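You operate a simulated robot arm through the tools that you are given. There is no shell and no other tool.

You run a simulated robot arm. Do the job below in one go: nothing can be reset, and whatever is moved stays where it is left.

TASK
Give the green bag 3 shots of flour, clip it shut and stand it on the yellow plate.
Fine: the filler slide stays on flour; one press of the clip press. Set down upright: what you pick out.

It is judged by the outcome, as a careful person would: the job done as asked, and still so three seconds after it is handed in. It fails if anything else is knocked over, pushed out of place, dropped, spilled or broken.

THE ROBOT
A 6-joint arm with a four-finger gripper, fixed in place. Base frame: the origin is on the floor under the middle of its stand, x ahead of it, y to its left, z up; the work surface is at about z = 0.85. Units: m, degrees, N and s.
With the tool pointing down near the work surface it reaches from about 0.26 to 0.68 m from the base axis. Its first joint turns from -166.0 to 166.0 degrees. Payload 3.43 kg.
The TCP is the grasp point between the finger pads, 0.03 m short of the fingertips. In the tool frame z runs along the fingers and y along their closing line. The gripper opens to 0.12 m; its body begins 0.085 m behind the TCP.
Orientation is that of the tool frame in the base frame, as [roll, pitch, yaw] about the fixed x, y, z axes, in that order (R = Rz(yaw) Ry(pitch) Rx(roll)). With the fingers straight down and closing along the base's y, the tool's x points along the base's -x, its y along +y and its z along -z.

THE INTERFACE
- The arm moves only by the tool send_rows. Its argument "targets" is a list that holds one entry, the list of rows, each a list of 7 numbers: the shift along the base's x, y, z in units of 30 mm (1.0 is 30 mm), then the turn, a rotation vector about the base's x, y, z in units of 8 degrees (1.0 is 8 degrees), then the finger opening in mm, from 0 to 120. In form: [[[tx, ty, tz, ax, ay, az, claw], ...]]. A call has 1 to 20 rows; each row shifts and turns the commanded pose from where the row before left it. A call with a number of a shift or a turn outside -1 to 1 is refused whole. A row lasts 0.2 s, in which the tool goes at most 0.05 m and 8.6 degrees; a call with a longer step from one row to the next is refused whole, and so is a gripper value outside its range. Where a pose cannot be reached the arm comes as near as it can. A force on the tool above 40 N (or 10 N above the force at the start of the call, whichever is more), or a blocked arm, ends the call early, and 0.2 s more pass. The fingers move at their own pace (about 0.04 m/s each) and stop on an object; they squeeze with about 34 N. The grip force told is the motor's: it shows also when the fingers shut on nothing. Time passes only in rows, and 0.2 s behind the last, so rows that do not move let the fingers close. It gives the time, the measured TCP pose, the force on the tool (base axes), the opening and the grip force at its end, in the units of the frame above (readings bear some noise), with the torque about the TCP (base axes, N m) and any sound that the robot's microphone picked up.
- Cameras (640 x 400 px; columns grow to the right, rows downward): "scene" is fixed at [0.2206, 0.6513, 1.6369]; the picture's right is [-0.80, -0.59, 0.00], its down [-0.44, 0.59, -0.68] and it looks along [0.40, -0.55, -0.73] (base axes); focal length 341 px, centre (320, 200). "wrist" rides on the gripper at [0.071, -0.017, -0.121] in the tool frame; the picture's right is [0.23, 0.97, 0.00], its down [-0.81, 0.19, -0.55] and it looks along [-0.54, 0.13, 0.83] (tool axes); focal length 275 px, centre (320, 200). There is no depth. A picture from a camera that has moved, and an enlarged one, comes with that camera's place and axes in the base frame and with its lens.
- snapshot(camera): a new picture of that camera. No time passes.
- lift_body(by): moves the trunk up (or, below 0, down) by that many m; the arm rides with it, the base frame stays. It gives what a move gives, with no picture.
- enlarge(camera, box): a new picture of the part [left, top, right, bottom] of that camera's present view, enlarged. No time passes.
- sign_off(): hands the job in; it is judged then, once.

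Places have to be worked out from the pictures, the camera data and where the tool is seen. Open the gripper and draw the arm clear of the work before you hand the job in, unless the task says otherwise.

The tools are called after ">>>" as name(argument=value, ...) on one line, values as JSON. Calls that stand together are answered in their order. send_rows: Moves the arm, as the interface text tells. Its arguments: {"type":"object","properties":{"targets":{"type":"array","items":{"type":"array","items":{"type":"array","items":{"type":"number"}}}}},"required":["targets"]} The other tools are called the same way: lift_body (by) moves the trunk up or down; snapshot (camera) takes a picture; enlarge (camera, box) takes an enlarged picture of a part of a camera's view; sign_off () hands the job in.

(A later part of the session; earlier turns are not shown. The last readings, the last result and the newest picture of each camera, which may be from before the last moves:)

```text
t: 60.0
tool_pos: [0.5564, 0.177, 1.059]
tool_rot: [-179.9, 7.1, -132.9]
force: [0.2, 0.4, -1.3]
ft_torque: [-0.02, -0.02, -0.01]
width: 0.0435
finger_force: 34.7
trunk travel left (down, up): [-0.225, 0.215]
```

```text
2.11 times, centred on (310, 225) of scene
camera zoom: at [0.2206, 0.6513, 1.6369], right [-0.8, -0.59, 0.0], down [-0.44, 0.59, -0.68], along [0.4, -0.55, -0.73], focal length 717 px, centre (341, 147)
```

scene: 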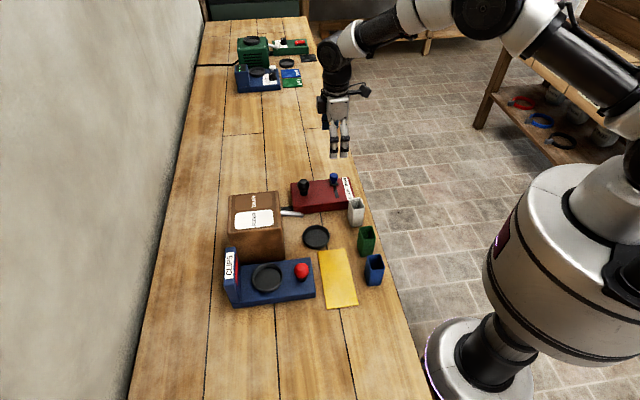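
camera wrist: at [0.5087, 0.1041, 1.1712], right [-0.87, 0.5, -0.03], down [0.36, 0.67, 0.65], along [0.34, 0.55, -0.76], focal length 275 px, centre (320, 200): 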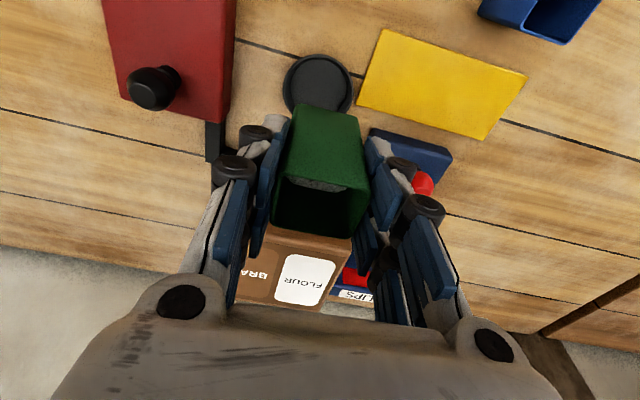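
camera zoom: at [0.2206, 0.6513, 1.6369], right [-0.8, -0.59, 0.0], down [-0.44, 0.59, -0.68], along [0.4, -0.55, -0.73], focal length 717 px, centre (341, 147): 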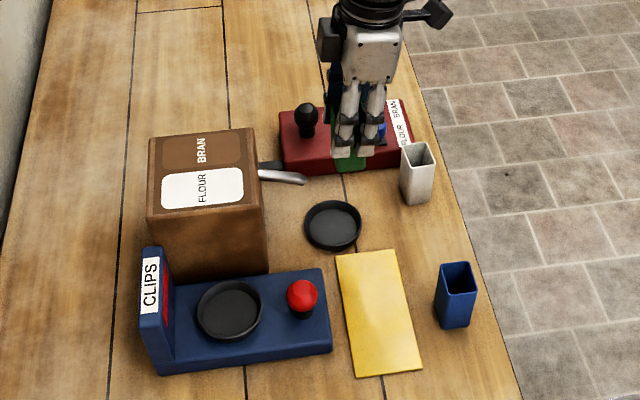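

The bag is out cleanly with no spill. To locate the clip press's dish precisely I carry the bag high across to the free table area on the far side of the press, for a wrist view of it.

>>> send_rows(targets=[[[-0.395, 0.87, 0.05, 0, 0, 0, 26], [-0.395, 0.87, 0.05, 0, 0, 0, 26], [-0.395, 0.87, 0.05, 0, 0, 0, 26], [-0.395, 0.87, 0.05, 0, 0, 0, 26], [-0.395, 0.87, 0, 0, 0, 0, 26], [-0.395, 0.87, 0, 0, 0, 0, 26], [-0.395, 0.87, 0, 0, 0, 0, 26], [-0.395, 0.87, 0, 0, 0, 0, 26], [-0.395, 0.87, 0, 0, 0, 0, 26], [-0.395, 0.87, 0, 0, 0, 0, 26], [0, 0, 0, 0, 0, 0, 26]]])

>>> snapshot(camera="wrist")

>>> snapshot(camera="scene")

```text
t: 62.4
tool_pos: [0.4377, 0.4342, 1.0637]
tool_rot: [-179.8, 7.1, -133.0]
force: [-1.0, 0.0, -2.0]
ft_torque: [0.01, 0.0, 0.0]
width: 0.0432
finger_force: 34.4
trunk travel left (down, up): [-0.225, 0.215]
```

```text
taken
camera wrist: at [0.3895, 0.3612, 1.1762], right [-0.87, 0.5, -0.03], down [0.36, 0.67, 0.65], along [0.34, 0.55, -0.76], focal length 275 px, centre (320, 200)
```

wrist: 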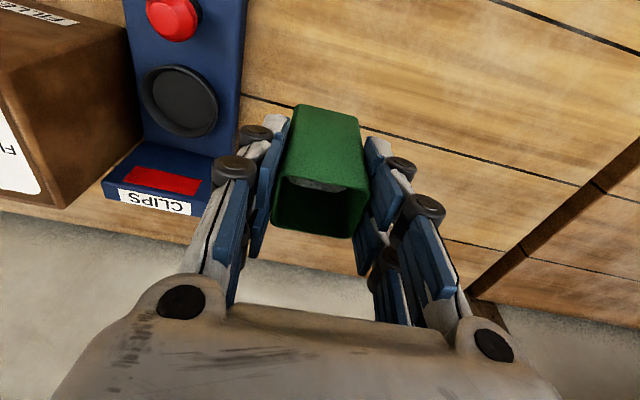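

```text
taken
```

scene: 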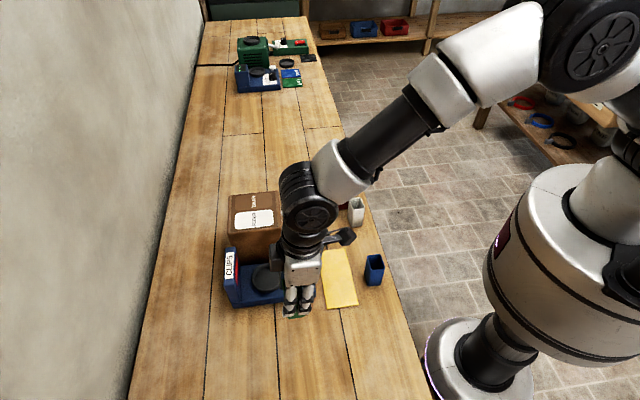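

The press dish is in clear view at the left. I enlarge it for measurement.

>>> enlarge(camera="wrist", box=[90, 0, 250, 220])

>>> enlarge(camera="wrist", box=[110, 50, 240, 150])

```text
1.82 times, centred on (170, 110) of wrist
camera zoom: at [0.3895, 0.3612, 1.1762], right [-0.87, 0.5, -0.03], down [0.36, 0.67, 0.65], along [0.34, 0.55, -0.76], focal length 500 px, centre (593, 364)
```

zoom: 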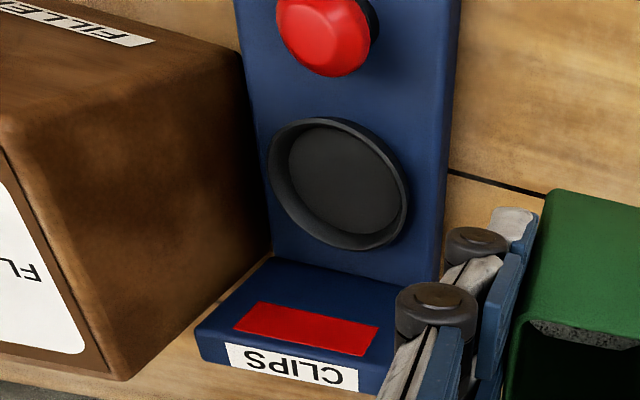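

```text
4.00 times, centred on (175, 100) of wrist
camera zoom: at [0.3895, 0.3612, 1.1762], right [-0.87, 0.5, -0.03], down [0.36, 0.67, 0.65], along [0.34, 0.55, -0.76], focal length 1101 px, centre (900, 600)
```

zoom: 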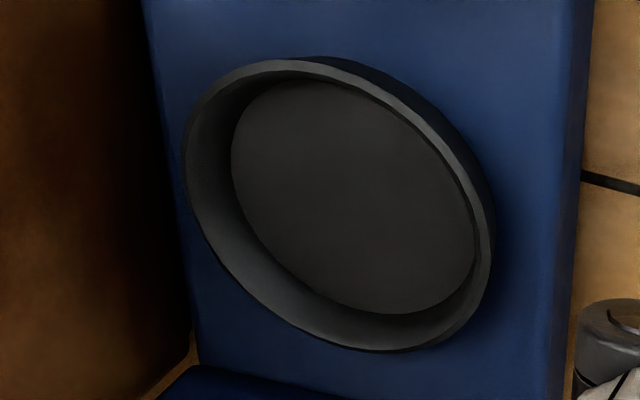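

Press dish centre works out at ≈(0.5775, 0.379) with its rim near z≈0.895; the filler box side face is ~70 mm to one side of it and its top is ~0.995. I carry the bag over the dish, staying high.

>>> send_rows(targets=[[[0.777, -0.307, 0, 0, 0, 0, 26], [0.777, -0.307, 0, 0, 0, 0, 26], [0.777, -0.307, 0, 0, 0, 0, 26], [0.777, -0.307, 0, 0, 0, 0, 26], [0.777, -0.307, 0, 0, 0, 0, 26], [0.777, -0.307, 0, 0, 0, 0, 26], [0, 0, 0, 0, 0, 0, 26]]])

>>> snapshot(camera="wrist")

>>> enlarge(camera="scene", box=[210, 180, 350, 320])

```text
t: 64.0
tool_pos: [0.5771, 0.3818, 1.0671]
tool_rot: [-179.9, 7.0, -132.9]
force: [-1.2, -0.4, -1.4]
ft_torque: [0.01, 0.01, 0.01]
width: 0.0434
finger_force: 34.4
trunk travel left (down, up): [-0.225, 0.215]
```

```text
taken
camera wrist: at [0.5283, 0.3078, 1.179], right [-0.87, 0.5, -0.03], down [0.36, 0.67, 0.65], along [0.34, 0.55, -0.76], focal length 275 px, centre (320, 200)
```

wrist: 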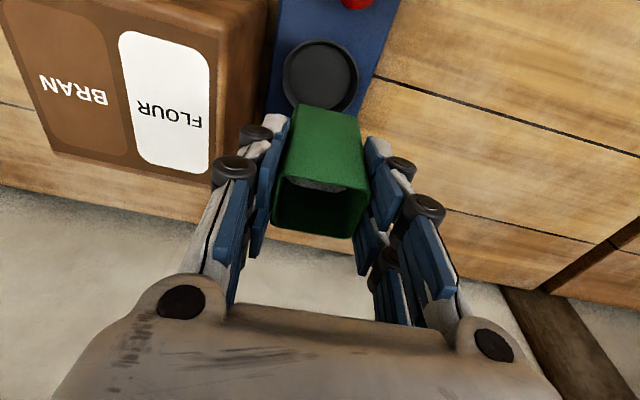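

```text
2.86 times, centred on (280, 250) of scene
camera zoom: at [0.2206, 0.6513, 1.6369], right [-0.8, -0.59, 0.0], down [-0.44, 0.59, -0.68], along [0.4, -0.55, -0.73], focal length 973 px, centre (434, 57)
```

zoom: 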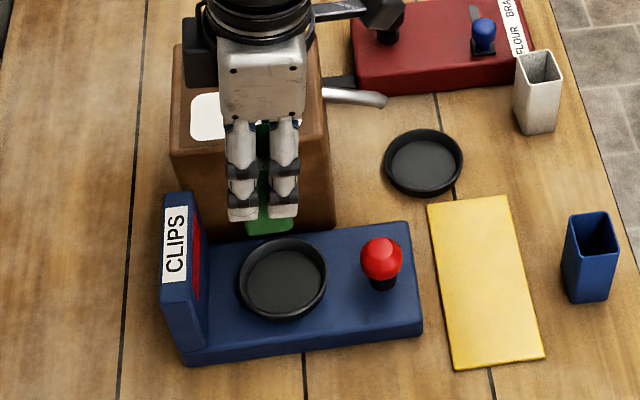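

From here the dish centre reads ≈(0.5765, 0.378), i.e. about 4 mm off the bag's position. I correct that and lower to where the bag's bottom is ~2 cm above the dish rim.

>>> send_rows(targets=[[[0.03, -0.11, -0.4, 0, 0, 0, 26], [0, 0, -0.5, 0, 0, 0, 26], [0, 0, -0.5, 0, 0, 0, 26], [0, 0, -0.5, 0, 0, 0, 26], [0, 0, -0.5, 0, 0, 0, 26], [0, 0, -0.2, 0, 0, 0, 26], [0, 0, 0, 0, 0, 0, 26]]])

>>> snapshot(camera="wrist")

>>> enlarge(camera="scene", box=[220, 210, 330, 310])

```text
t: 65.6
tool_pos: [0.5781, 0.3769, 0.9884]
tool_rot: [-179.9, 7.1, -133.0]
force: [-0.1, -0.7, -1.3]
ft_torque: [0.0, 0.0, 0.0]
width: 0.0435
finger_force: 33.5
trunk travel left (down, up): [-0.225, 0.215]
```

```text
taken
camera wrist: at [0.5309, 0.3028, 1.0995], right [-0.87, 0.5, -0.03], down [0.36, 0.67, 0.65], along [0.34, 0.55, -0.76], focal length 275 px, centre (320, 200)
```

wrist: 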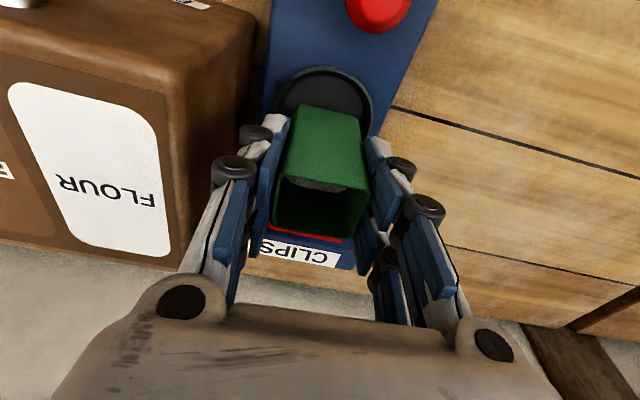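

```text
4.00 times, centred on (275, 260) of scene
camera zoom: at [0.2206, 0.6513, 1.6369], right [-0.8, -0.59, 0.0], down [-0.44, 0.59, -0.68], along [0.4, -0.55, -0.73], focal length 1363 px, centre (500, -40)
```

zoom: 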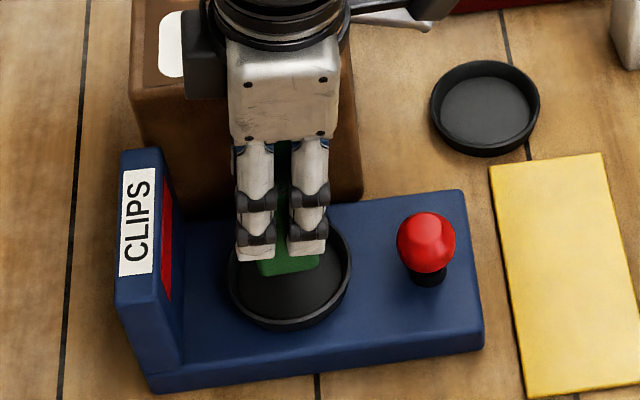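

The bag is centred over the press dish to within ~2 mm by both views. I lower it in small steps until contact.

>>> send_rows(targets=[[[0, 0, -0.15, 0, 0, 0, 26], [0, 0, -0.15, 0, 0, 0, 26], [0, 0, -0.15, 0, 0, 0, 26], [0, 0, -0.15, 0, 0, 0, 26], [0, 0, -0.1, 0, 0, 0, 26]]])

>>> enlarge(camera="scene", box=[220, 210, 330, 310])

>>> snapshot(camera="wrist")

```text
t: 66.8
tool_pos: [0.5776, 0.3776, 0.9673]
tool_rot: [-179.9, 7.1, -133.0]
force: [-0.2, -0.4, -1.6]
ft_torque: [-0.01, 0.03, 0.0]
width: 0.0431
finger_force: 34.0
trunk travel left (down, up): [-0.225, 0.215]
```

```text
4.00 times, centred on (275, 260) of scene
camera zoom: at [0.2206, 0.6513, 1.6369], right [-0.8, -0.59, 0.0], down [-0.44, 0.59, -0.68], along [0.4, -0.55, -0.73], focal length 1363 px, centre (500, -40)
```

zoom: 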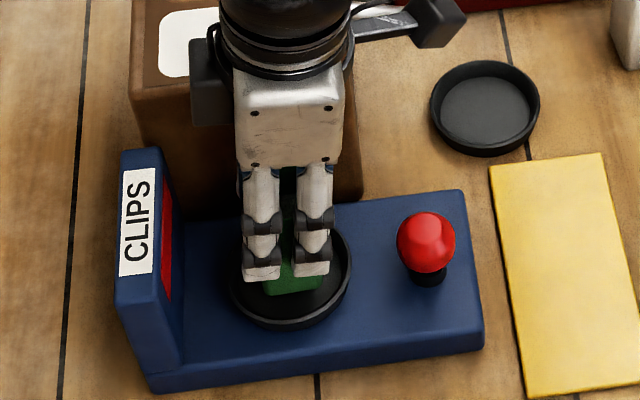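

```text
taken
camera wrist: at [0.5297, 0.3036, 1.0789], right [-0.87, 0.5, -0.03], down [0.36, 0.67, 0.65], along [0.34, 0.55, -0.76], focal length 275 px, centre (320, 200)
```

wrist: 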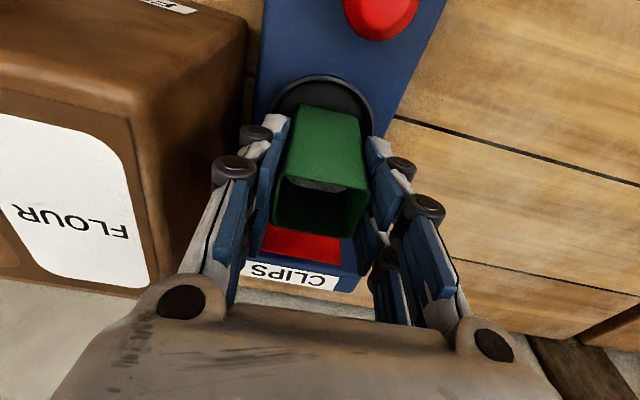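

Still free, bag centred inside the rim. I continue down 2 mm at a time.

>>> send_rows(targets=[[[0, 0, -0.07, 0, 0, 0, 26], [0, 0, -0.07, 0, 0, 0, 26], [0, 0, -0.07, 0, 0, 0, 26]]])

```text
t: 67.6
tool_pos: [0.5775, 0.3772, 0.9612]
tool_rot: [-179.9, 7.1, -133.0]
force: [0.1, 0.6, -0.8]
ft_torque: [-0.05, -0.01, 0.03]
width: 0.0434
finger_force: 34.3
trunk travel left (down, up): [-0.225, 0.215]
```

No contact yet at TCP z 0.961; I continue with 1.5 mm steps.

>>> send_rows(targets=[[[0, 0, -0.05, 0, 0, 0, 26], [0, 0, -0.05, 0, 0, 0, 26], [0, 0, -0.05, 0, 0, 0, 26]]])

```text
t: 68.4
tool_pos: [0.5769, 0.3777, 0.9552]
tool_rot: [-180.0, 7.1, -133.0]
force: [-0.1, 0.3, -0.8]
ft_torque: [0.02, -0.01, 0.03]
width: 0.0433
finger_force: 34.5
trunk travel left (down, up): [-0.225, 0.215]
```

Still only the bag's weight showing (TCP z 0.955). Another three 1.5 mm steps.

>>> send_rows(targets=[[[0, 0, -0.05, 0, 0, 0, 26], [0, 0, -0.05, 0, 0, 0, 26], [0, 0, -0.04, 0, 0, 0, 26]]])

>>> enlarge(camera="scene", box=[220, 210, 330, 310])

```text
t: 69.2
tool_pos: [0.5776, 0.378, 0.9529]
tool_rot: [-179.8, 7.0, -133.0]
force: [-0.6, -0.9, -1.6]
ft_torque: [0.07, 0.02, 0.0]
width: 0.0432
finger_force: 34.0
trunk travel left (down, up): [-0.225, 0.215]
```

```text
4.00 times, centred on (275, 260) of scene
camera zoom: at [0.2206, 0.6513, 1.6369], right [-0.8, -0.59, 0.0], down [-0.44, 0.59, -0.68], along [0.4, -0.55, -0.73], focal length 1363 px, centre (500, -40)
```

zoom: 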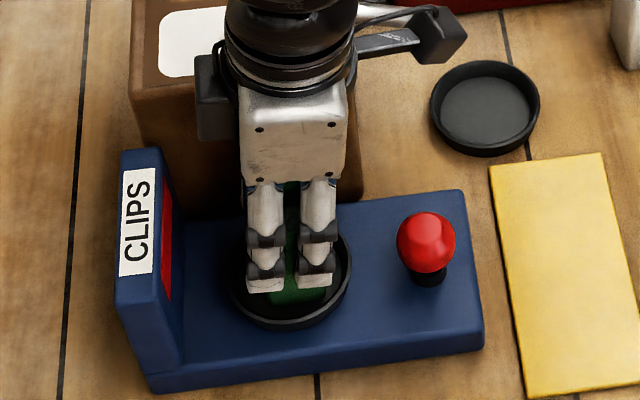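

The bag's foot is almost on the dish floor. I take further 1.2 mm steps until force shows.

>>> send_rows(targets=[[[0, 0, -0.04, 0, 0, 0, 26], [0, 0, -0.04, 0, 0, 0, 26]]])

```text
t: 69.8
tool_pos: [0.5777, 0.376, 0.9503]
tool_rot: [-179.9, 7.2, -133.0]
force: [0.4, -1.1, 4.0]
ft_torque: [-0.18, 0.06, 0.01]
width: 0.0435
finger_force: 33.5
trunk travel left (down, up): [-0.225, 0.215]
```

Contact (+4 N) at TCP z≈0.950. I open just to 54 mm, keeping clear of the filler box.

>>> send_rows(targets=[[[0, 0, 0, 0, 0, 0, 40], [0, 0, 0, 0, 0, 0, 45], [0, 0, 0, 0, 0, 0, 50], [0, 0, 0, 0, 0, 0, 54], [0, 0, 0, 0, 0, 0, 54]]])

>>> snapshot(camera="wrist")

>>> enlarge(camera="scene", box=[220, 210, 330, 310])

```text
t: 71.0
tool_pos: [0.5772, 0.376, 0.9492]
tool_rot: [-179.8, 7.2, -132.9]
force: [-1.1, 0.0, 0.6]
ft_torque: [-0.01, 0.01, -0.05]
width: 0.0537
finger_force: 0.0
trunk travel left (down, up): [-0.225, 0.215]
```

```text
taken
camera wrist: at [0.5295, 0.3031, 1.0617], right [-0.87, 0.5, -0.03], down [0.36, 0.67, 0.65], along [0.34, 0.55, -0.76], focal length 275 px, centre (320, 200)
```

wrist: 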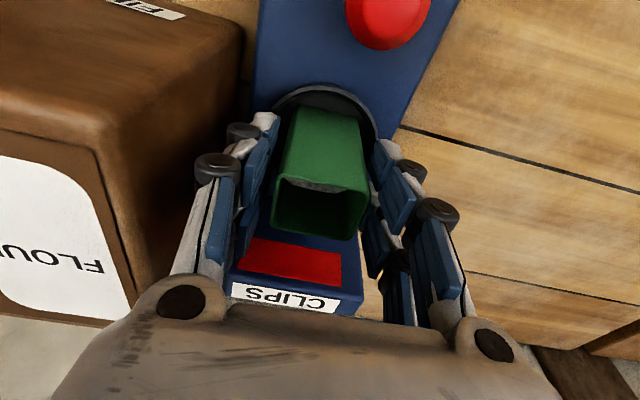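

```text
4.00 times, centred on (275, 260) of scene
camera zoom: at [0.2206, 0.6513, 1.6369], right [-0.8, -0.59, 0.0], down [-0.44, 0.59, -0.68], along [0.4, -0.55, -0.73], focal length 1363 px, centre (500, -40)
```

zoom: 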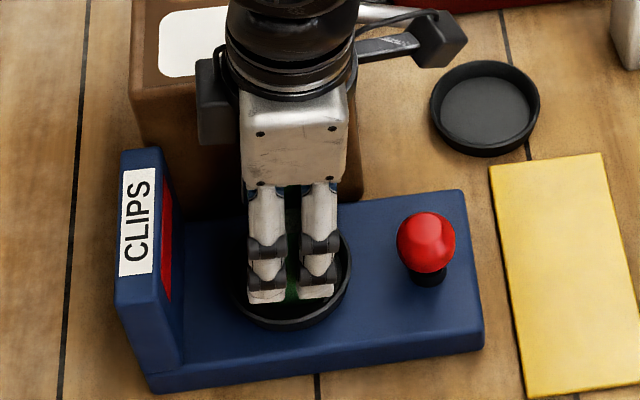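

The bag is released and standing. I withdraw straight up, along the tool axis.

>>> send_rows(targets=[[[-0.025, -0.027, 0.3, 0, 0, 0, 54], [-0.037, -0.04, 0.45, 0, 0, 0, 54], [-0.04, -0.045, 0.5, 0, 0, 0, 54], [-0.05, -0.054, 0.6, 0, 0, 0, 54], [-0.05, -0.06, 0.7, 0, 0, 0, 54], [0, 0, 0.8, 0, 0, 0, 54], [0, 0, 0.6, 0, 0, 0, 54], [0, 0, 0, 0, 0, 0, 54]]])

>>> snapshot(camera="wrist")

>>> enlarge(camera="scene", box=[220, 190, 350, 310])

```text
t: 72.8
tool_pos: [0.5714, 0.3696, 1.0673]
tool_rot: [-179.9, 7.1, -133.0]
force: [0.5, -0.4, 0.0]
ft_torque: [-0.01, -0.01, 0.0]
width: 0.054
finger_force: 0.1
trunk travel left (down, up): [-0.225, 0.215]
```

```text
taken
camera wrist: at [0.5252, 0.2953, 1.1797], right [-0.87, 0.5, -0.03], down [0.36, 0.67, 0.65], along [0.34, 0.55, -0.76], focal length 275 px, centre (320, 200)
```

wrist: 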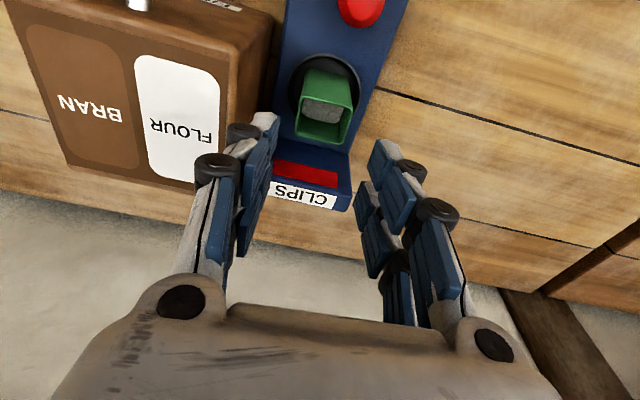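

```text
3.33 times, centred on (285, 250) of scene
camera zoom: at [0.2206, 0.6513, 1.6369], right [-0.8, -0.59, 0.0], down [-0.44, 0.59, -0.68], along [0.4, -0.55, -0.73], focal length 1136 px, centre (437, 33)
```

zoom: 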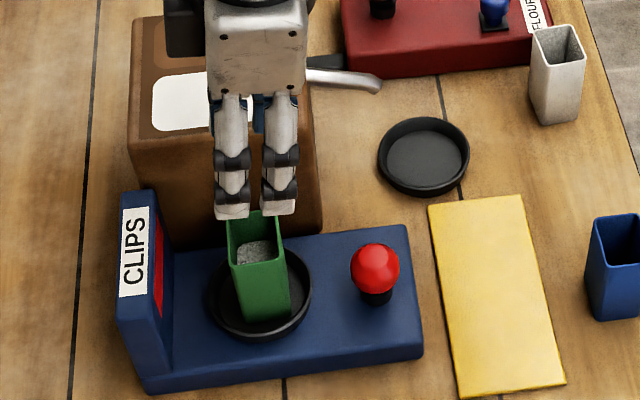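

The filled bag stands upright in the press dish. Next the red button (≈(0.5145, 0.3235), top z≈0.937): I close the fingers and move above it, offset 1 cm so one finger pair will push it, as with the black knob.

>>> send_rows(targets=[[[-0.545, -0.347, 0, 0, 0, 0, 40], [-0.545, -0.347, 0, 0, 0, 0, 20], [-0.545, -0.347, 0, 0, 0, 0, 0], [-0.545, -0.347, 0, 0, 0, 0, 0], [0, 0, -0.6, 0, 0, 0, 0], [0, 0, -0.6, 0, 0, 0, 0], [0, 0, -0.6, 0, 0, 0, 0], [0, 0, -0.5, 0, 0, 0, 0], [0, 0, 0, 0, 0, 0, 0]]])

>>> snapshot(camera="wrist")

>>> enlarge(camera="wrist", box=[240, 60, 400, 180])

>>> enlarge(camera="scene", box=[220, 190, 350, 310])

```text
t: 74.8
tool_pos: [0.5064, 0.3292, 1.0016]
tool_rot: [-179.9, 7.2, -133.0]
force: [-0.9, 0.0, -0.3]
ft_torque: [-0.02, 0.04, -0.02]
width: 0.0003
finger_force: 33.6
trunk travel left (down, up): [-0.225, 0.215]
```

```text
taken
camera wrist: at [0.4587, 0.2557, 1.1125], right [-0.87, 0.5, -0.03], down [0.36, 0.67, 0.65], along [0.34, 0.55, -0.76], focal length 275 px, centre (320, 200)
```

wrist: 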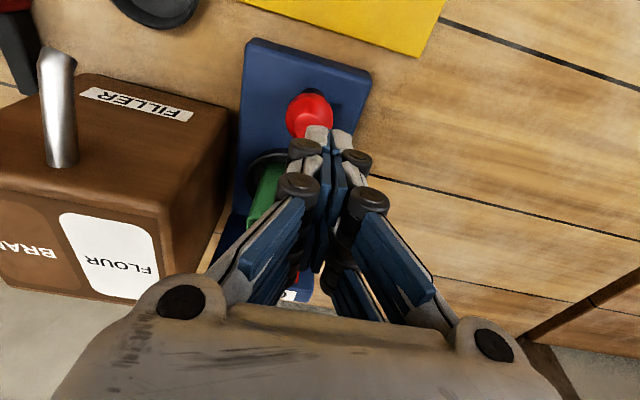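

```text
3.33 times, centred on (320, 120) of wrist
camera zoom: at [0.4587, 0.2557, 1.1125], right [-0.87, 0.5, -0.03], down [0.36, 0.67, 0.65], along [0.34, 0.55, -0.76], focal length 918 px, centre (320, 467)
```

zoom: 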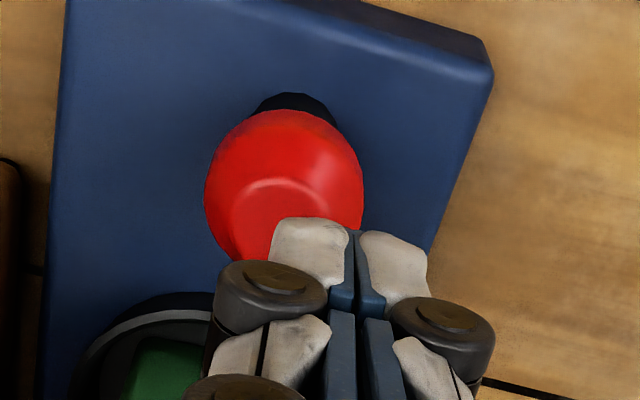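

```text
3.33 times, centred on (285, 250) of scene
camera zoom: at [0.2206, 0.6513, 1.6369], right [-0.8, -0.59, 0.0], down [-0.44, 0.59, -0.68], along [0.4, -0.55, -0.73], focal length 1136 px, centre (437, 33)
```

zoom: 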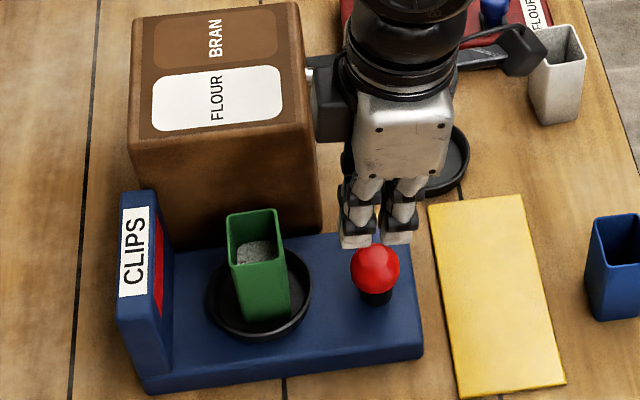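

The red button is under the −e finger pair just as the black one was. I press down slowly, listening for the click – one press only.

>>> send_rows(targets=[[[0, 0, -0.4, 0, 0, 0, 0], [0, 0, -0.4, 0, 0, 0, 0], [0, 0, -0.2, 0, 0, 0, 0], [0, 0, -0.1, 0, 0, 0, 0], [0, 0, -0.1, 0, 0, 0, 0]]])

>>> enlarge(camera="wrist", box=[240, 60, 400, 180])

```text
t: 76.0
tool_pos: [0.5071, 0.3286, 0.9646]
tool_rot: [-179.9, 7.2, -133.0]
force: [0.0, -1.0, 0.4]
ft_torque: [0.01, 0.04, 0.03]
width: 0.0
finger_force: 33.7
trunk travel left (down, up): [-0.225, 0.215]
```

```text
3.33 times, centred on (320, 120) of wrist
camera zoom: at [0.4585, 0.2544, 1.0757], right [-0.87, 0.5, -0.03], down [0.36, 0.67, 0.65], along [0.34, 0.55, -0.76], focal length 918 px, centre (320, 467)
```

zoom: 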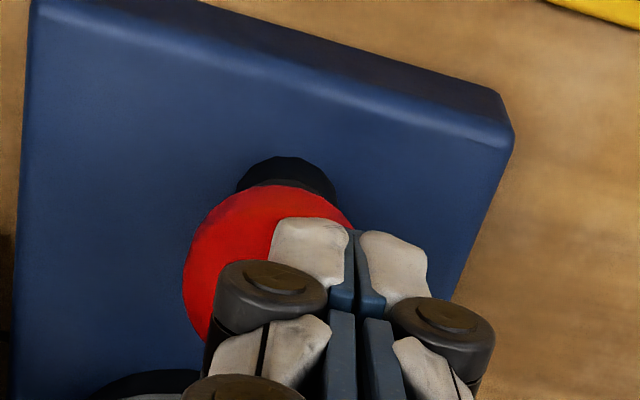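

Aligned, contact about to begin. I press on in 2.4 mm steps.

>>> send_rows(targets=[[[0, 0, -0.08, 0, 0, 0, 0], [0, 0, -0.08, 0, 0, 0, 0], [0, 0, -0.08, 0, 0, 0, 0]]])

```text
t: 76.8
tool_pos: [0.5058, 0.3282, 0.9564]
tool_rot: [-179.8, 7.0, -133.0]
force: [-0.8, -0.4, 0.0]
ft_torque: [0.01, -0.03, 0.0]
width: 0.0
finger_force: 33.3
trunk travel left (down, up): [-0.225, 0.215]
```

No contact yet at tip z≈0.927; the button is a little lower than estimated. I continue.

>>> send_rows(targets=[[[0, 0, -0.08, 0, 0, 0, 0], [0, 0, -0.08, 0, 0, 0, 0]]])

>>> enlarge(camera="scene", box=[250, 210, 350, 310])

>>> enlarge(camera="wrist", box=[240, 60, 400, 180])

```text
t: 77.4
tool_pos: [0.5067, 0.3286, 0.9529]
tool_rot: [-179.9, 7.1, -133.0]
force: [-1.4, 0.6, 2.2]
ft_torque: [0.03, 0.0, -0.01]
width: 0.0
finger_force: 33.2
trunk travel left (down, up): [-0.225, 0.215]
```

```text
4.00 times, centred on (300, 260) of scene
camera zoom: at [0.2206, 0.6513, 1.6369], right [-0.8, -0.59, 0.0], down [-0.44, 0.59, -0.68], along [0.4, -0.55, -0.73], focal length 1363 px, centre (400, -40)
```

zoom: 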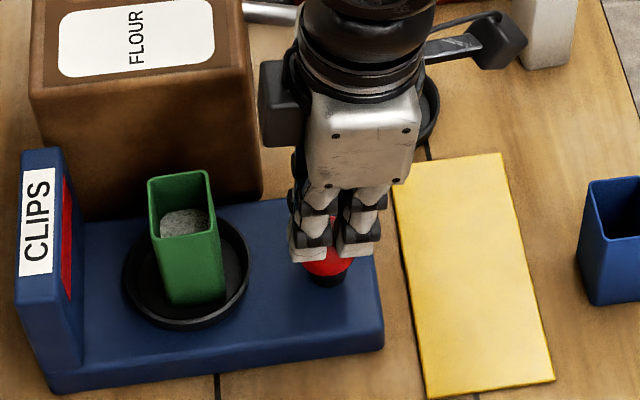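

```text
3.33 times, centred on (320, 120) of wrist
camera zoom: at [0.4587, 0.2547, 1.0644], right [-0.87, 0.5, -0.03], down [0.36, 0.67, 0.65], along [0.34, 0.55, -0.76], focal length 918 px, centre (320, 467)
```

zoom: 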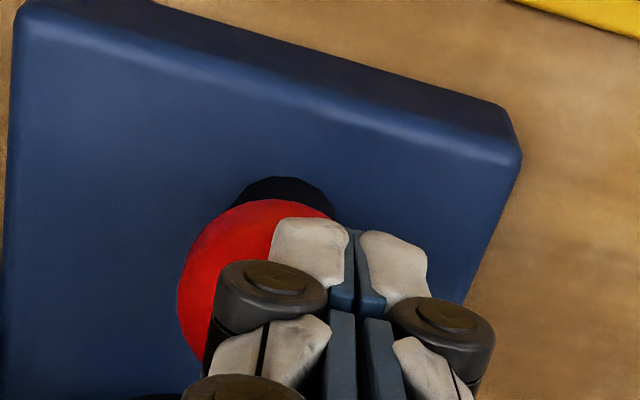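

Contact has begun (≈2 N). I press further until it clicks.

>>> send_rows(targets=[[[0, 0, -0.08, 0, 0, 0, 0], [0, 0, -0.08, 0, 0, 0, 0]]])

```text
t: 78.0
tool_pos: [0.5079, 0.3287, 0.9483]
tool_rot: [-179.9, 7.1, -133.1]
force: [0.3, 0.1, 4.5]
ft_torque: [-0.03, 0.0, -0.01]
width: 0.0
finger_force: 33.4
trunk travel left (down, up): [-0.225, 0.215]
heard: click
```

One click heard. I rise off the button and check the bag for the clip.

>>> send_rows(targets=[[[0, 0, 0.4, 0, 0, 0, 0], [0, 0, 0.6, 0, 0, 0, 0], [0, 0, 0.8, 0, 0, 0, 0], [0, 0, 0.9, 0, 0, 0, 0], [0, 0, 0.9, 0, 0, 0, 0], [0, 0, 0, 0, 0, 0, 0]]])

>>> enlarge(camera="scene", box=[220, 210, 350, 310])

>>> snapshot(camera="wrist")

```text
t: 79.4
tool_pos: [0.5061, 0.3268, 1.0544]
tool_rot: [-180.0, 7.1, -133.0]
force: [0.6, -0.2, -0.5]
ft_torque: [0.01, -0.01, -0.03]
width: 0.0
finger_force: 32.9
trunk travel left (down, up): [-0.225, 0.215]
```

```text
4.00 times, centred on (285, 260) of scene
camera zoom: at [0.2206, 0.6513, 1.6369], right [-0.8, -0.59, 0.0], down [-0.44, 0.59, -0.68], along [0.4, -0.55, -0.73], focal length 1363 px, centre (460, -40)
```

zoom: 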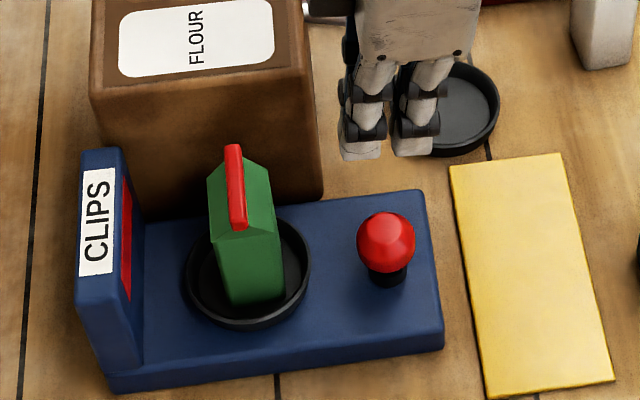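

```text
taken
camera wrist: at [0.459, 0.253, 1.166], right [-0.87, 0.5, -0.03], down [0.36, 0.67, 0.65], along [0.34, 0.55, -0.76], focal length 275 px, centre (320, 200)
```

wrist: 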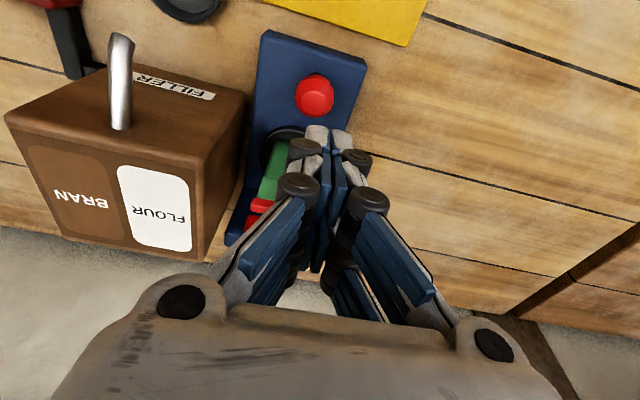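

The bag is now folded shut with a red clip along its ridge. I enlarge it to judge its new shape for gripping.

>>> enlarge(camera="scene", box=[250, 235, 310, 285])

>>> enlarge(camera="wrist", box=[220, 110, 320, 240])

```text
8.00 times, centred on (280, 260) of scene
camera zoom: at [0.2206, 0.6513, 1.6369], right [-0.8, -0.59, 0.0], down [-0.44, 0.59, -0.68], along [0.4, -0.55, -0.73], focal length 2726 px, centre (640, -280)
```

zoom: 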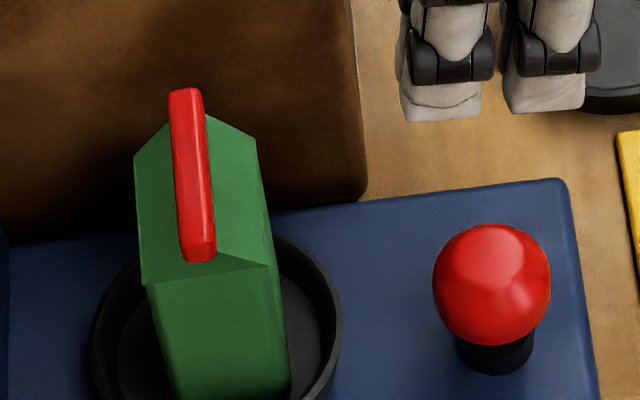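

```text
3.08 times, centred on (270, 175) of wrist
camera zoom: at [0.459, 0.253, 1.166], right [-0.87, 0.5, -0.03], down [0.36, 0.67, 0.65], along [0.34, 0.55, -0.76], focal length 847 px, centre (474, 277)
```

zoom: 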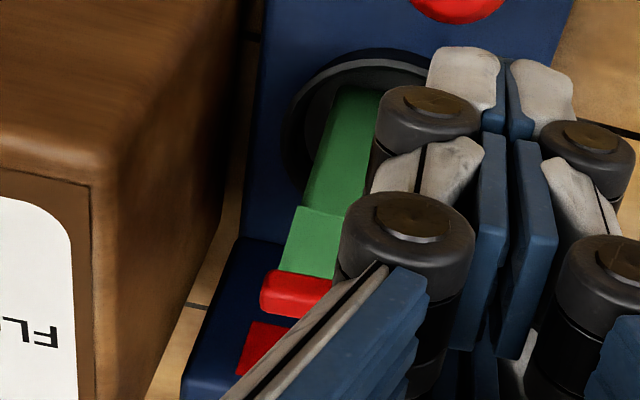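

The clip runs along e and overhangs the sides a little, so regripping along e would squeeze it; gripping across the narrow n-direction on the flat body avoids the clip. I rise, take out the 7° lean and turn the tool −90° about z so it closes along n.

>>> send_rows(targets=[[[0, 0, 0.8, 0, 0, 0, 0], [0, 0, 0.8, -0.649, 0.605, 0, 20], [0, 0, 0, 0, 0, -0.9375, 40], [0, 0, 0, 0, 0, -0.9375, 50], [0, 0, 0, 0, 0, -0.9375, 50], [0, 0, 0, 0, 0, -0.9375, 50], [0, 0, 0, 0, 0, -0.9375, 50], [0, 0, 0, 0, 0, -0.9375, 50], [0, 0, 0, 0, 0, -0.9375, 50], [0, 0, 0, 0, 0, -0.9375, 50], [0, 0, 0, 0, 0, -0.9375, 50], [0, 0, 0, 0, 0, -0.9375, 50], [0, 0, 0, 0, 0, -0.9375, 50], [0, 0, 0, 0, 0, -0.9375, 50], [0, 0, 0, 0, 0, 0, 50]]])

>>> snapshot(camera="wrist")

>>> snapshot(camera="scene")

```text
t: 82.6
tool_pos: [0.5063, 0.3282, 1.102]
tool_rot: [-179.9, 0.0, 136.9]
force: [0.0, -0.6, 0.2]
ft_torque: [0.04, -0.01, 0.0]
width: 0.0501
finger_force: 0.1
trunk travel left (down, up): [-0.225, 0.215]
```

```text
taken
camera wrist: at [0.4406, 0.3654, 1.2241], right [0.5, 0.87, 0.0], down [0.72, -0.41, 0.55], along [0.48, -0.28, -0.83], focal length 275 px, centre (320, 200)
```

wrist: 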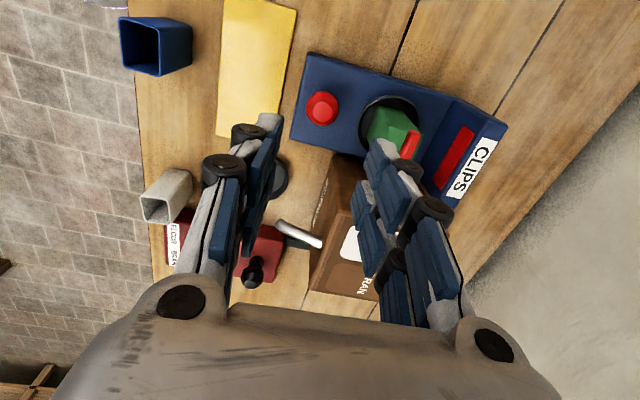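

```text
taken
```

scene: 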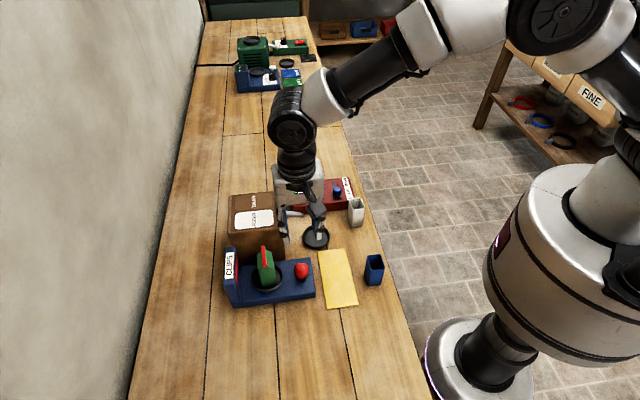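

The turn worked and all items are undisturbed. I move over the clipped bag at height to test the reach with a vertical tool.

>>> send_rows(targets=[[[0.59, 0.41, 0, 0, 0, 0, 50], [0.59, 0.41, 0, 0, 0, 0, 50], [0.59, 0.41, 0, 0, 0, 0, 50], [0.59, 0.41, 0, 0, 0, 0, 50], [0, 0, 0, 0, 0, 0, 50]]])

>>> snapshot(camera="wrist")

>>> enlarge(camera="wrist", box=[250, 60, 390, 200])

```text
t: 83.8
tool_pos: [0.5762, 0.3773, 1.1027]
tool_rot: [-179.9, 0.0, 137.0]
force: [0.5, 0.1, -0.5]
ft_torque: [0.0, 0.0, -0.01]
width: 0.0499
finger_force: 0.1
trunk travel left (down, up): [-0.225, 0.215]
```

```text
taken
camera wrist: at [0.5113, 0.4136, 1.2251], right [0.49, 0.87, 0.0], down [0.72, -0.41, 0.55], along [0.48, -0.27, -0.83], focal length 275 px, centre (320, 200)
```

wrist: 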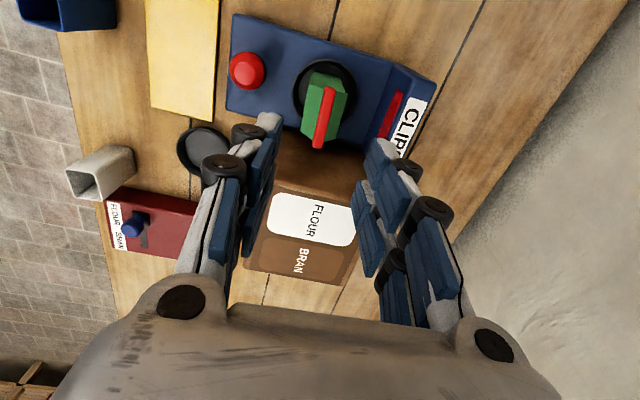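

```text
2.86 times, centred on (320, 130) of wrist
camera zoom: at [0.5113, 0.4136, 1.2251], right [0.49, 0.87, 0.0], down [0.72, -0.41, 0.55], along [0.48, -0.27, -0.83], focal length 786 px, centre (320, 400)
```

zoom: 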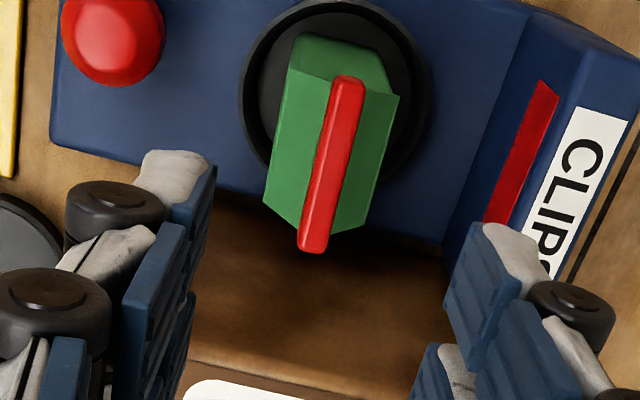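

Vertical reach is fine here. The clip sits ~3.5 mm toward +n from the tool axis, so I shift by that, narrow to 48 mm and lower to just above the clip.

>>> send_rows(targets=[[[0.08, 0.085, -0.4, 0, 0, 0, 48], [0, 0, -0.6, 0, 0, 0, 48], [0, 0, -0.6, 0, 0, 0, 48], [0, 0, -0.6, 0, 0, 0, 48], [0, 0, -0.5, 0, 0, 0, 48], [0, 0, 0, 0, 0, 0, 48]]])

>>> snapshot(camera="wrist")

>>> enlarge(camera="scene", box=[220, 200, 340, 310])

```text
t: 85.2
tool_pos: [0.5798, 0.3786, 1.0217]
tool_rot: [-180.0, 0.0, 137.0]
force: [0.0, 1.1, -0.5]
ft_torque: [0.01, 0.0, 0.03]
width: 0.048
finger_force: 0.0
trunk travel left (down, up): [-0.225, 0.215]
```

```text
taken
camera wrist: at [0.515, 0.4162, 1.1437], right [0.49, 0.87, 0.0], down [0.72, -0.41, 0.55], along [0.48, -0.27, -0.83], focal length 275 px, centre (320, 200)
```

wrist: 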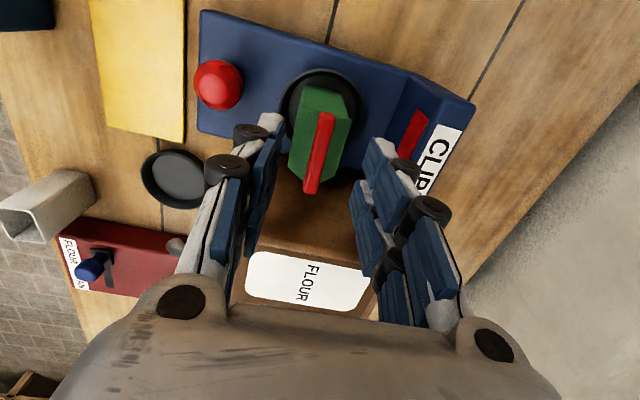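

```text
3.64 times, centred on (280, 255) of scene
camera zoom: at [0.2206, 0.6513, 1.6369], right [-0.8, -0.59, 0.0], down [-0.44, 0.59, -0.68], along [0.4, -0.55, -0.73], focal length 1239 px, centre (466, 0)
```

zoom: 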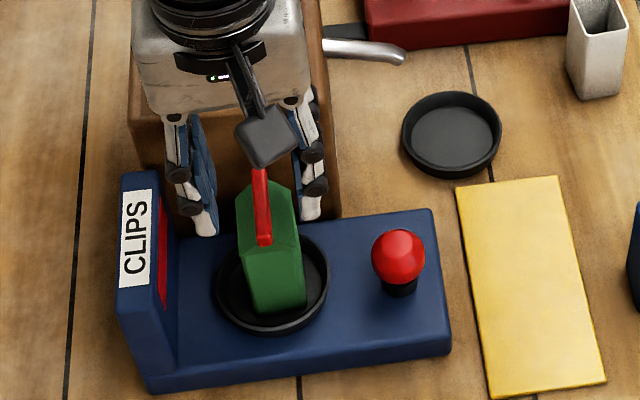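

Centred over the ridge with both finger pairs beside the bag. I lower to TCP z≈0.946.

>>> send_rows(targets=[[[0, 0, -0.4, 0, 0, 0, 48], [0, 0, -0.4, 0, 0, 0, 48], [0, 0, -0.4, 0, 0, 0, 48], [0, 0, -0.4, 0, 0, 0, 48], [0, 0, -0.4, 0, 0, 0, 48], [0, 0, -0.3, 0, 0, 0, 48], [0, 0, -0.2, 0, 0, 0, 48], [0, 0, 0, 0, 0, 0, 48]]])

>>> snapshot(camera="wrist")

>>> enlarge(camera="scene", box=[220, 200, 340, 310])

```text
t: 87.0
tool_pos: [0.5776, 0.3797, 0.947]
tool_rot: [-179.8, 0.0, 137.0]
force: [-0.5, -0.2, -1.0]
ft_torque: [0.01, -0.02, 0.04]
width: 0.0483
finger_force: 0.0
trunk travel left (down, up): [-0.225, 0.215]
```

```text
taken
camera wrist: at [0.5127, 0.4169, 1.0682], right [0.49, 0.87, 0.0], down [0.72, -0.41, 0.55], along [0.48, -0.27, -0.83], focal length 275 px, centre (320, 200)
```

wrist: 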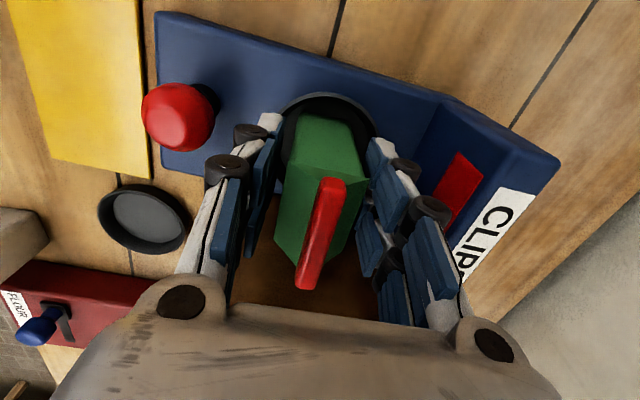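

```text
3.64 times, centred on (280, 255) of scene
camera zoom: at [0.2206, 0.6513, 1.6369], right [-0.8, -0.59, 0.0], down [-0.44, 0.59, -0.68], along [0.4, -0.55, -0.73], focal length 1239 px, centre (466, 0)
```

zoom: 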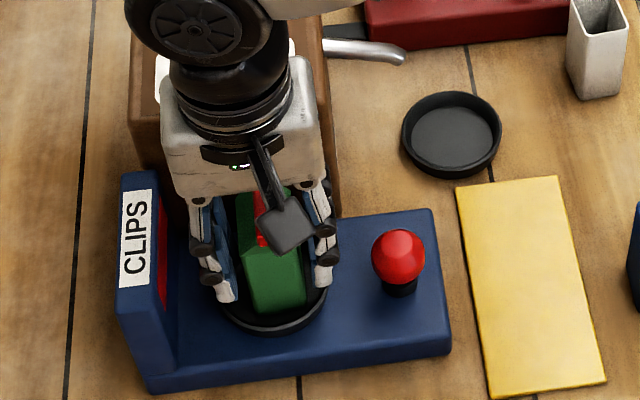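

Both finger pairs flank the body with a gap on each side and no contact. I close on the bag.

>>> send_rows(targets=[[[0, 0, 0, 0, 0, 0, 42], [0, 0, 0, 0, 0, 0, 36], [0, 0, 0, 0, 0, 0, 28], [0, 0, 0, 0, 0, 0, 20], [0, 0, 0, 0, 0, 0, 18], [0, 0, 0, 0, 0, 0, 18]]])

>>> snapshot(camera="wrist")

```text
t: 88.4
tool_pos: [0.578, 0.3802, 0.9462]
tool_rot: [-179.9, 0.0, 137.0]
force: [0.1, 0.1, 0.4]
ft_torque: [-0.03, 0.0, -0.01]
width: 0.0355
finger_force: 33.9
trunk travel left (down, up): [-0.225, 0.215]
```

```text
taken
camera wrist: at [0.5128, 0.4169, 1.0683], right [0.49, 0.87, 0.0], down [0.72, -0.41, 0.55], along [0.48, -0.27, -0.83], focal length 275 px, centre (320, 200)
```

wrist: 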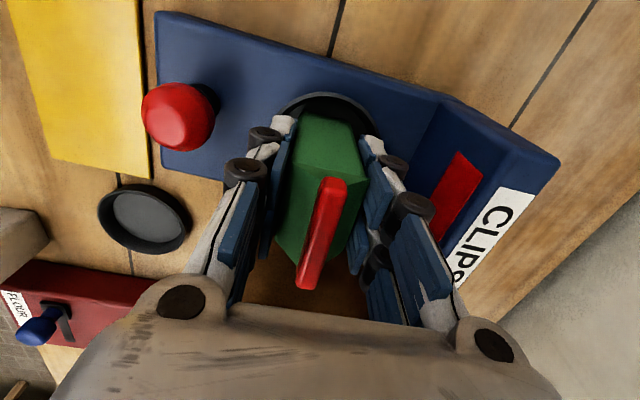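

Held at 35.5 mm. I lift straight up slowly and check.

>>> send_rows(targets=[[[0, 0, 0.2, 0, 0, 0, 18], [0, 0, 0.3, 0, 0, 0, 18], [0, 0, 0.5, 0, 0, 0, 18], [0, 0, 0.6, 0, 0, 0, 18], [0, 0, 0.7, 0, 0, 0, 18], [0, 0, 0.7, 0, 0, 0, 18], [0, 0, 0.6, 0, 0, 0, 18], [0, 0, 0, 0, 0, 0, 18]]])

>>> snapshot(camera="wrist")

>>> enlarge(camera="scene", box=[210, 160, 400, 320])

```text
t: 90.2
tool_pos: [0.5811, 0.3783, 1.0539]
tool_rot: [-179.8, 0.1, 137.0]
force: [0.3, -0.5, -0.6]
ft_torque: [0.02, -0.02, -0.01]
width: 0.0354
finger_force: 34.0
trunk travel left (down, up): [-0.225, 0.215]
```

```text
taken
camera wrist: at [0.516, 0.4162, 1.1758], right [0.49, 0.87, 0.0], down [0.72, -0.41, 0.55], along [0.48, -0.27, -0.83], focal length 275 px, centre (320, 200)
```

wrist: 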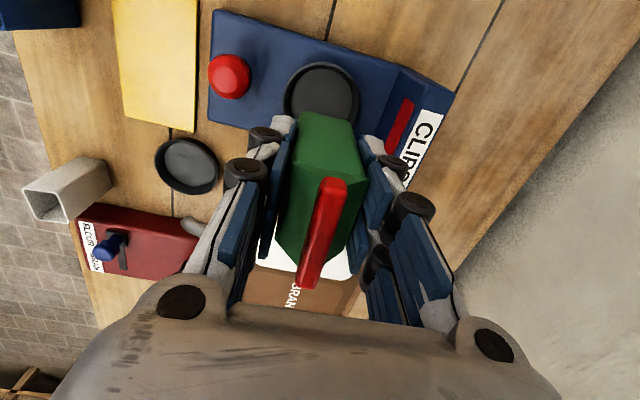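

```text
2.50 times, centred on (305, 240) of scene
camera zoom: at [0.2206, 0.6513, 1.6369], right [-0.8, -0.59, 0.0], down [-0.44, 0.59, -0.68], along [0.4, -0.55, -0.73], focal length 852 px, centre (358, 100)
```

zoom: 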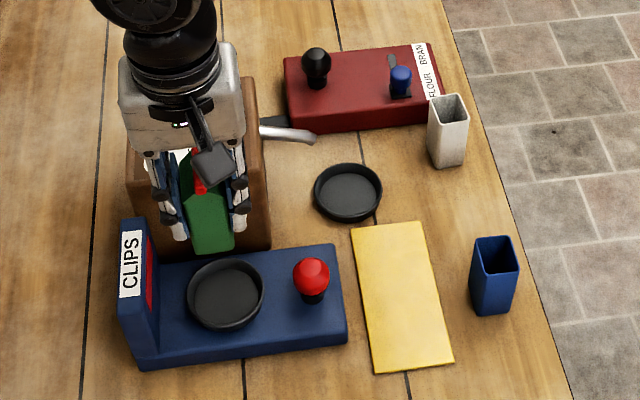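

The bag is secure and everything else undisturbed. The yellow plate's centre works out at ≈(0.456, 0.257); I carry the bag high over to it.

>>> send_rows(targets=[[[-0.69, -0.673, 0, 0, 0, 0, 18], [-0.69, -0.673, 0, 0, 0, 0, 18], [-0.69, -0.673, 0, 0, 0, 0, 18], [-0.69, -0.673, 0, 0, 0, 0, 18], [-0.69, -0.673, 0, 0, 0, 0, 18], [-0.69, -0.673, 0, 0, 0, 0, 18], [0, 0, 0, 0, 0, 0, 18]]])

>>> snapshot(camera="wrist")

>>> enlarge(camera="scene", box=[250, 180, 410, 320])

```text
t: 91.8
tool_pos: [0.4561, 0.2593, 1.0515]
tool_rot: [-179.9, 0.0, 137.0]
force: [0.0, 0.3, -0.1]
ft_torque: [0.0, 0.02, 0.02]
width: 0.0355
finger_force: 33.5
trunk travel left (down, up): [-0.225, 0.215]
```

```text
taken
camera wrist: at [0.3906, 0.2951, 1.1742], right [0.49, 0.87, 0.0], down [0.72, -0.41, 0.55], along [0.48, -0.27, -0.83], focal length 275 px, centre (320, 200)
```

wrist: 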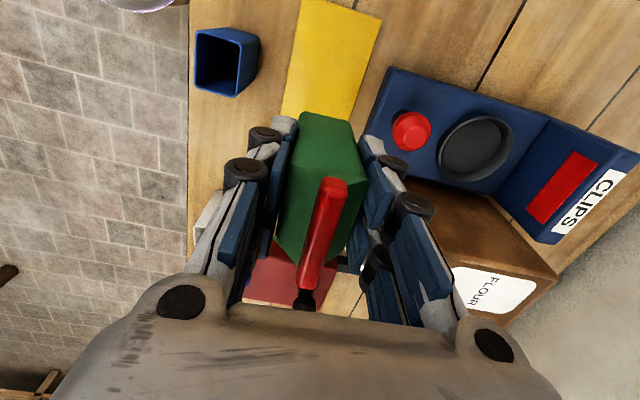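

```text
2.86 times, centred on (330, 250) of scene
camera zoom: at [0.2206, 0.6513, 1.6369], right [-0.8, -0.59, 0.0], down [-0.44, 0.59, -0.68], along [0.4, -0.55, -0.73], focal length 973 px, centre (291, 57)
```

zoom: 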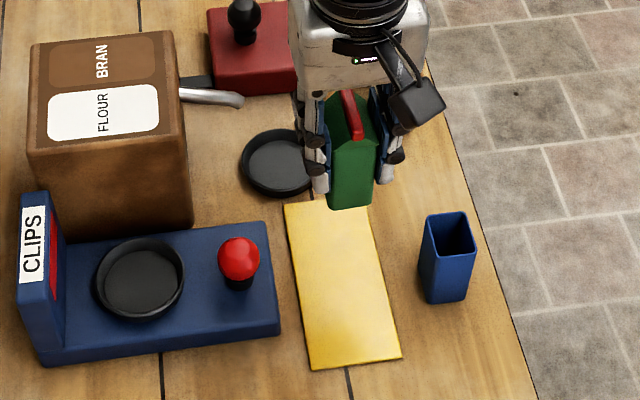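

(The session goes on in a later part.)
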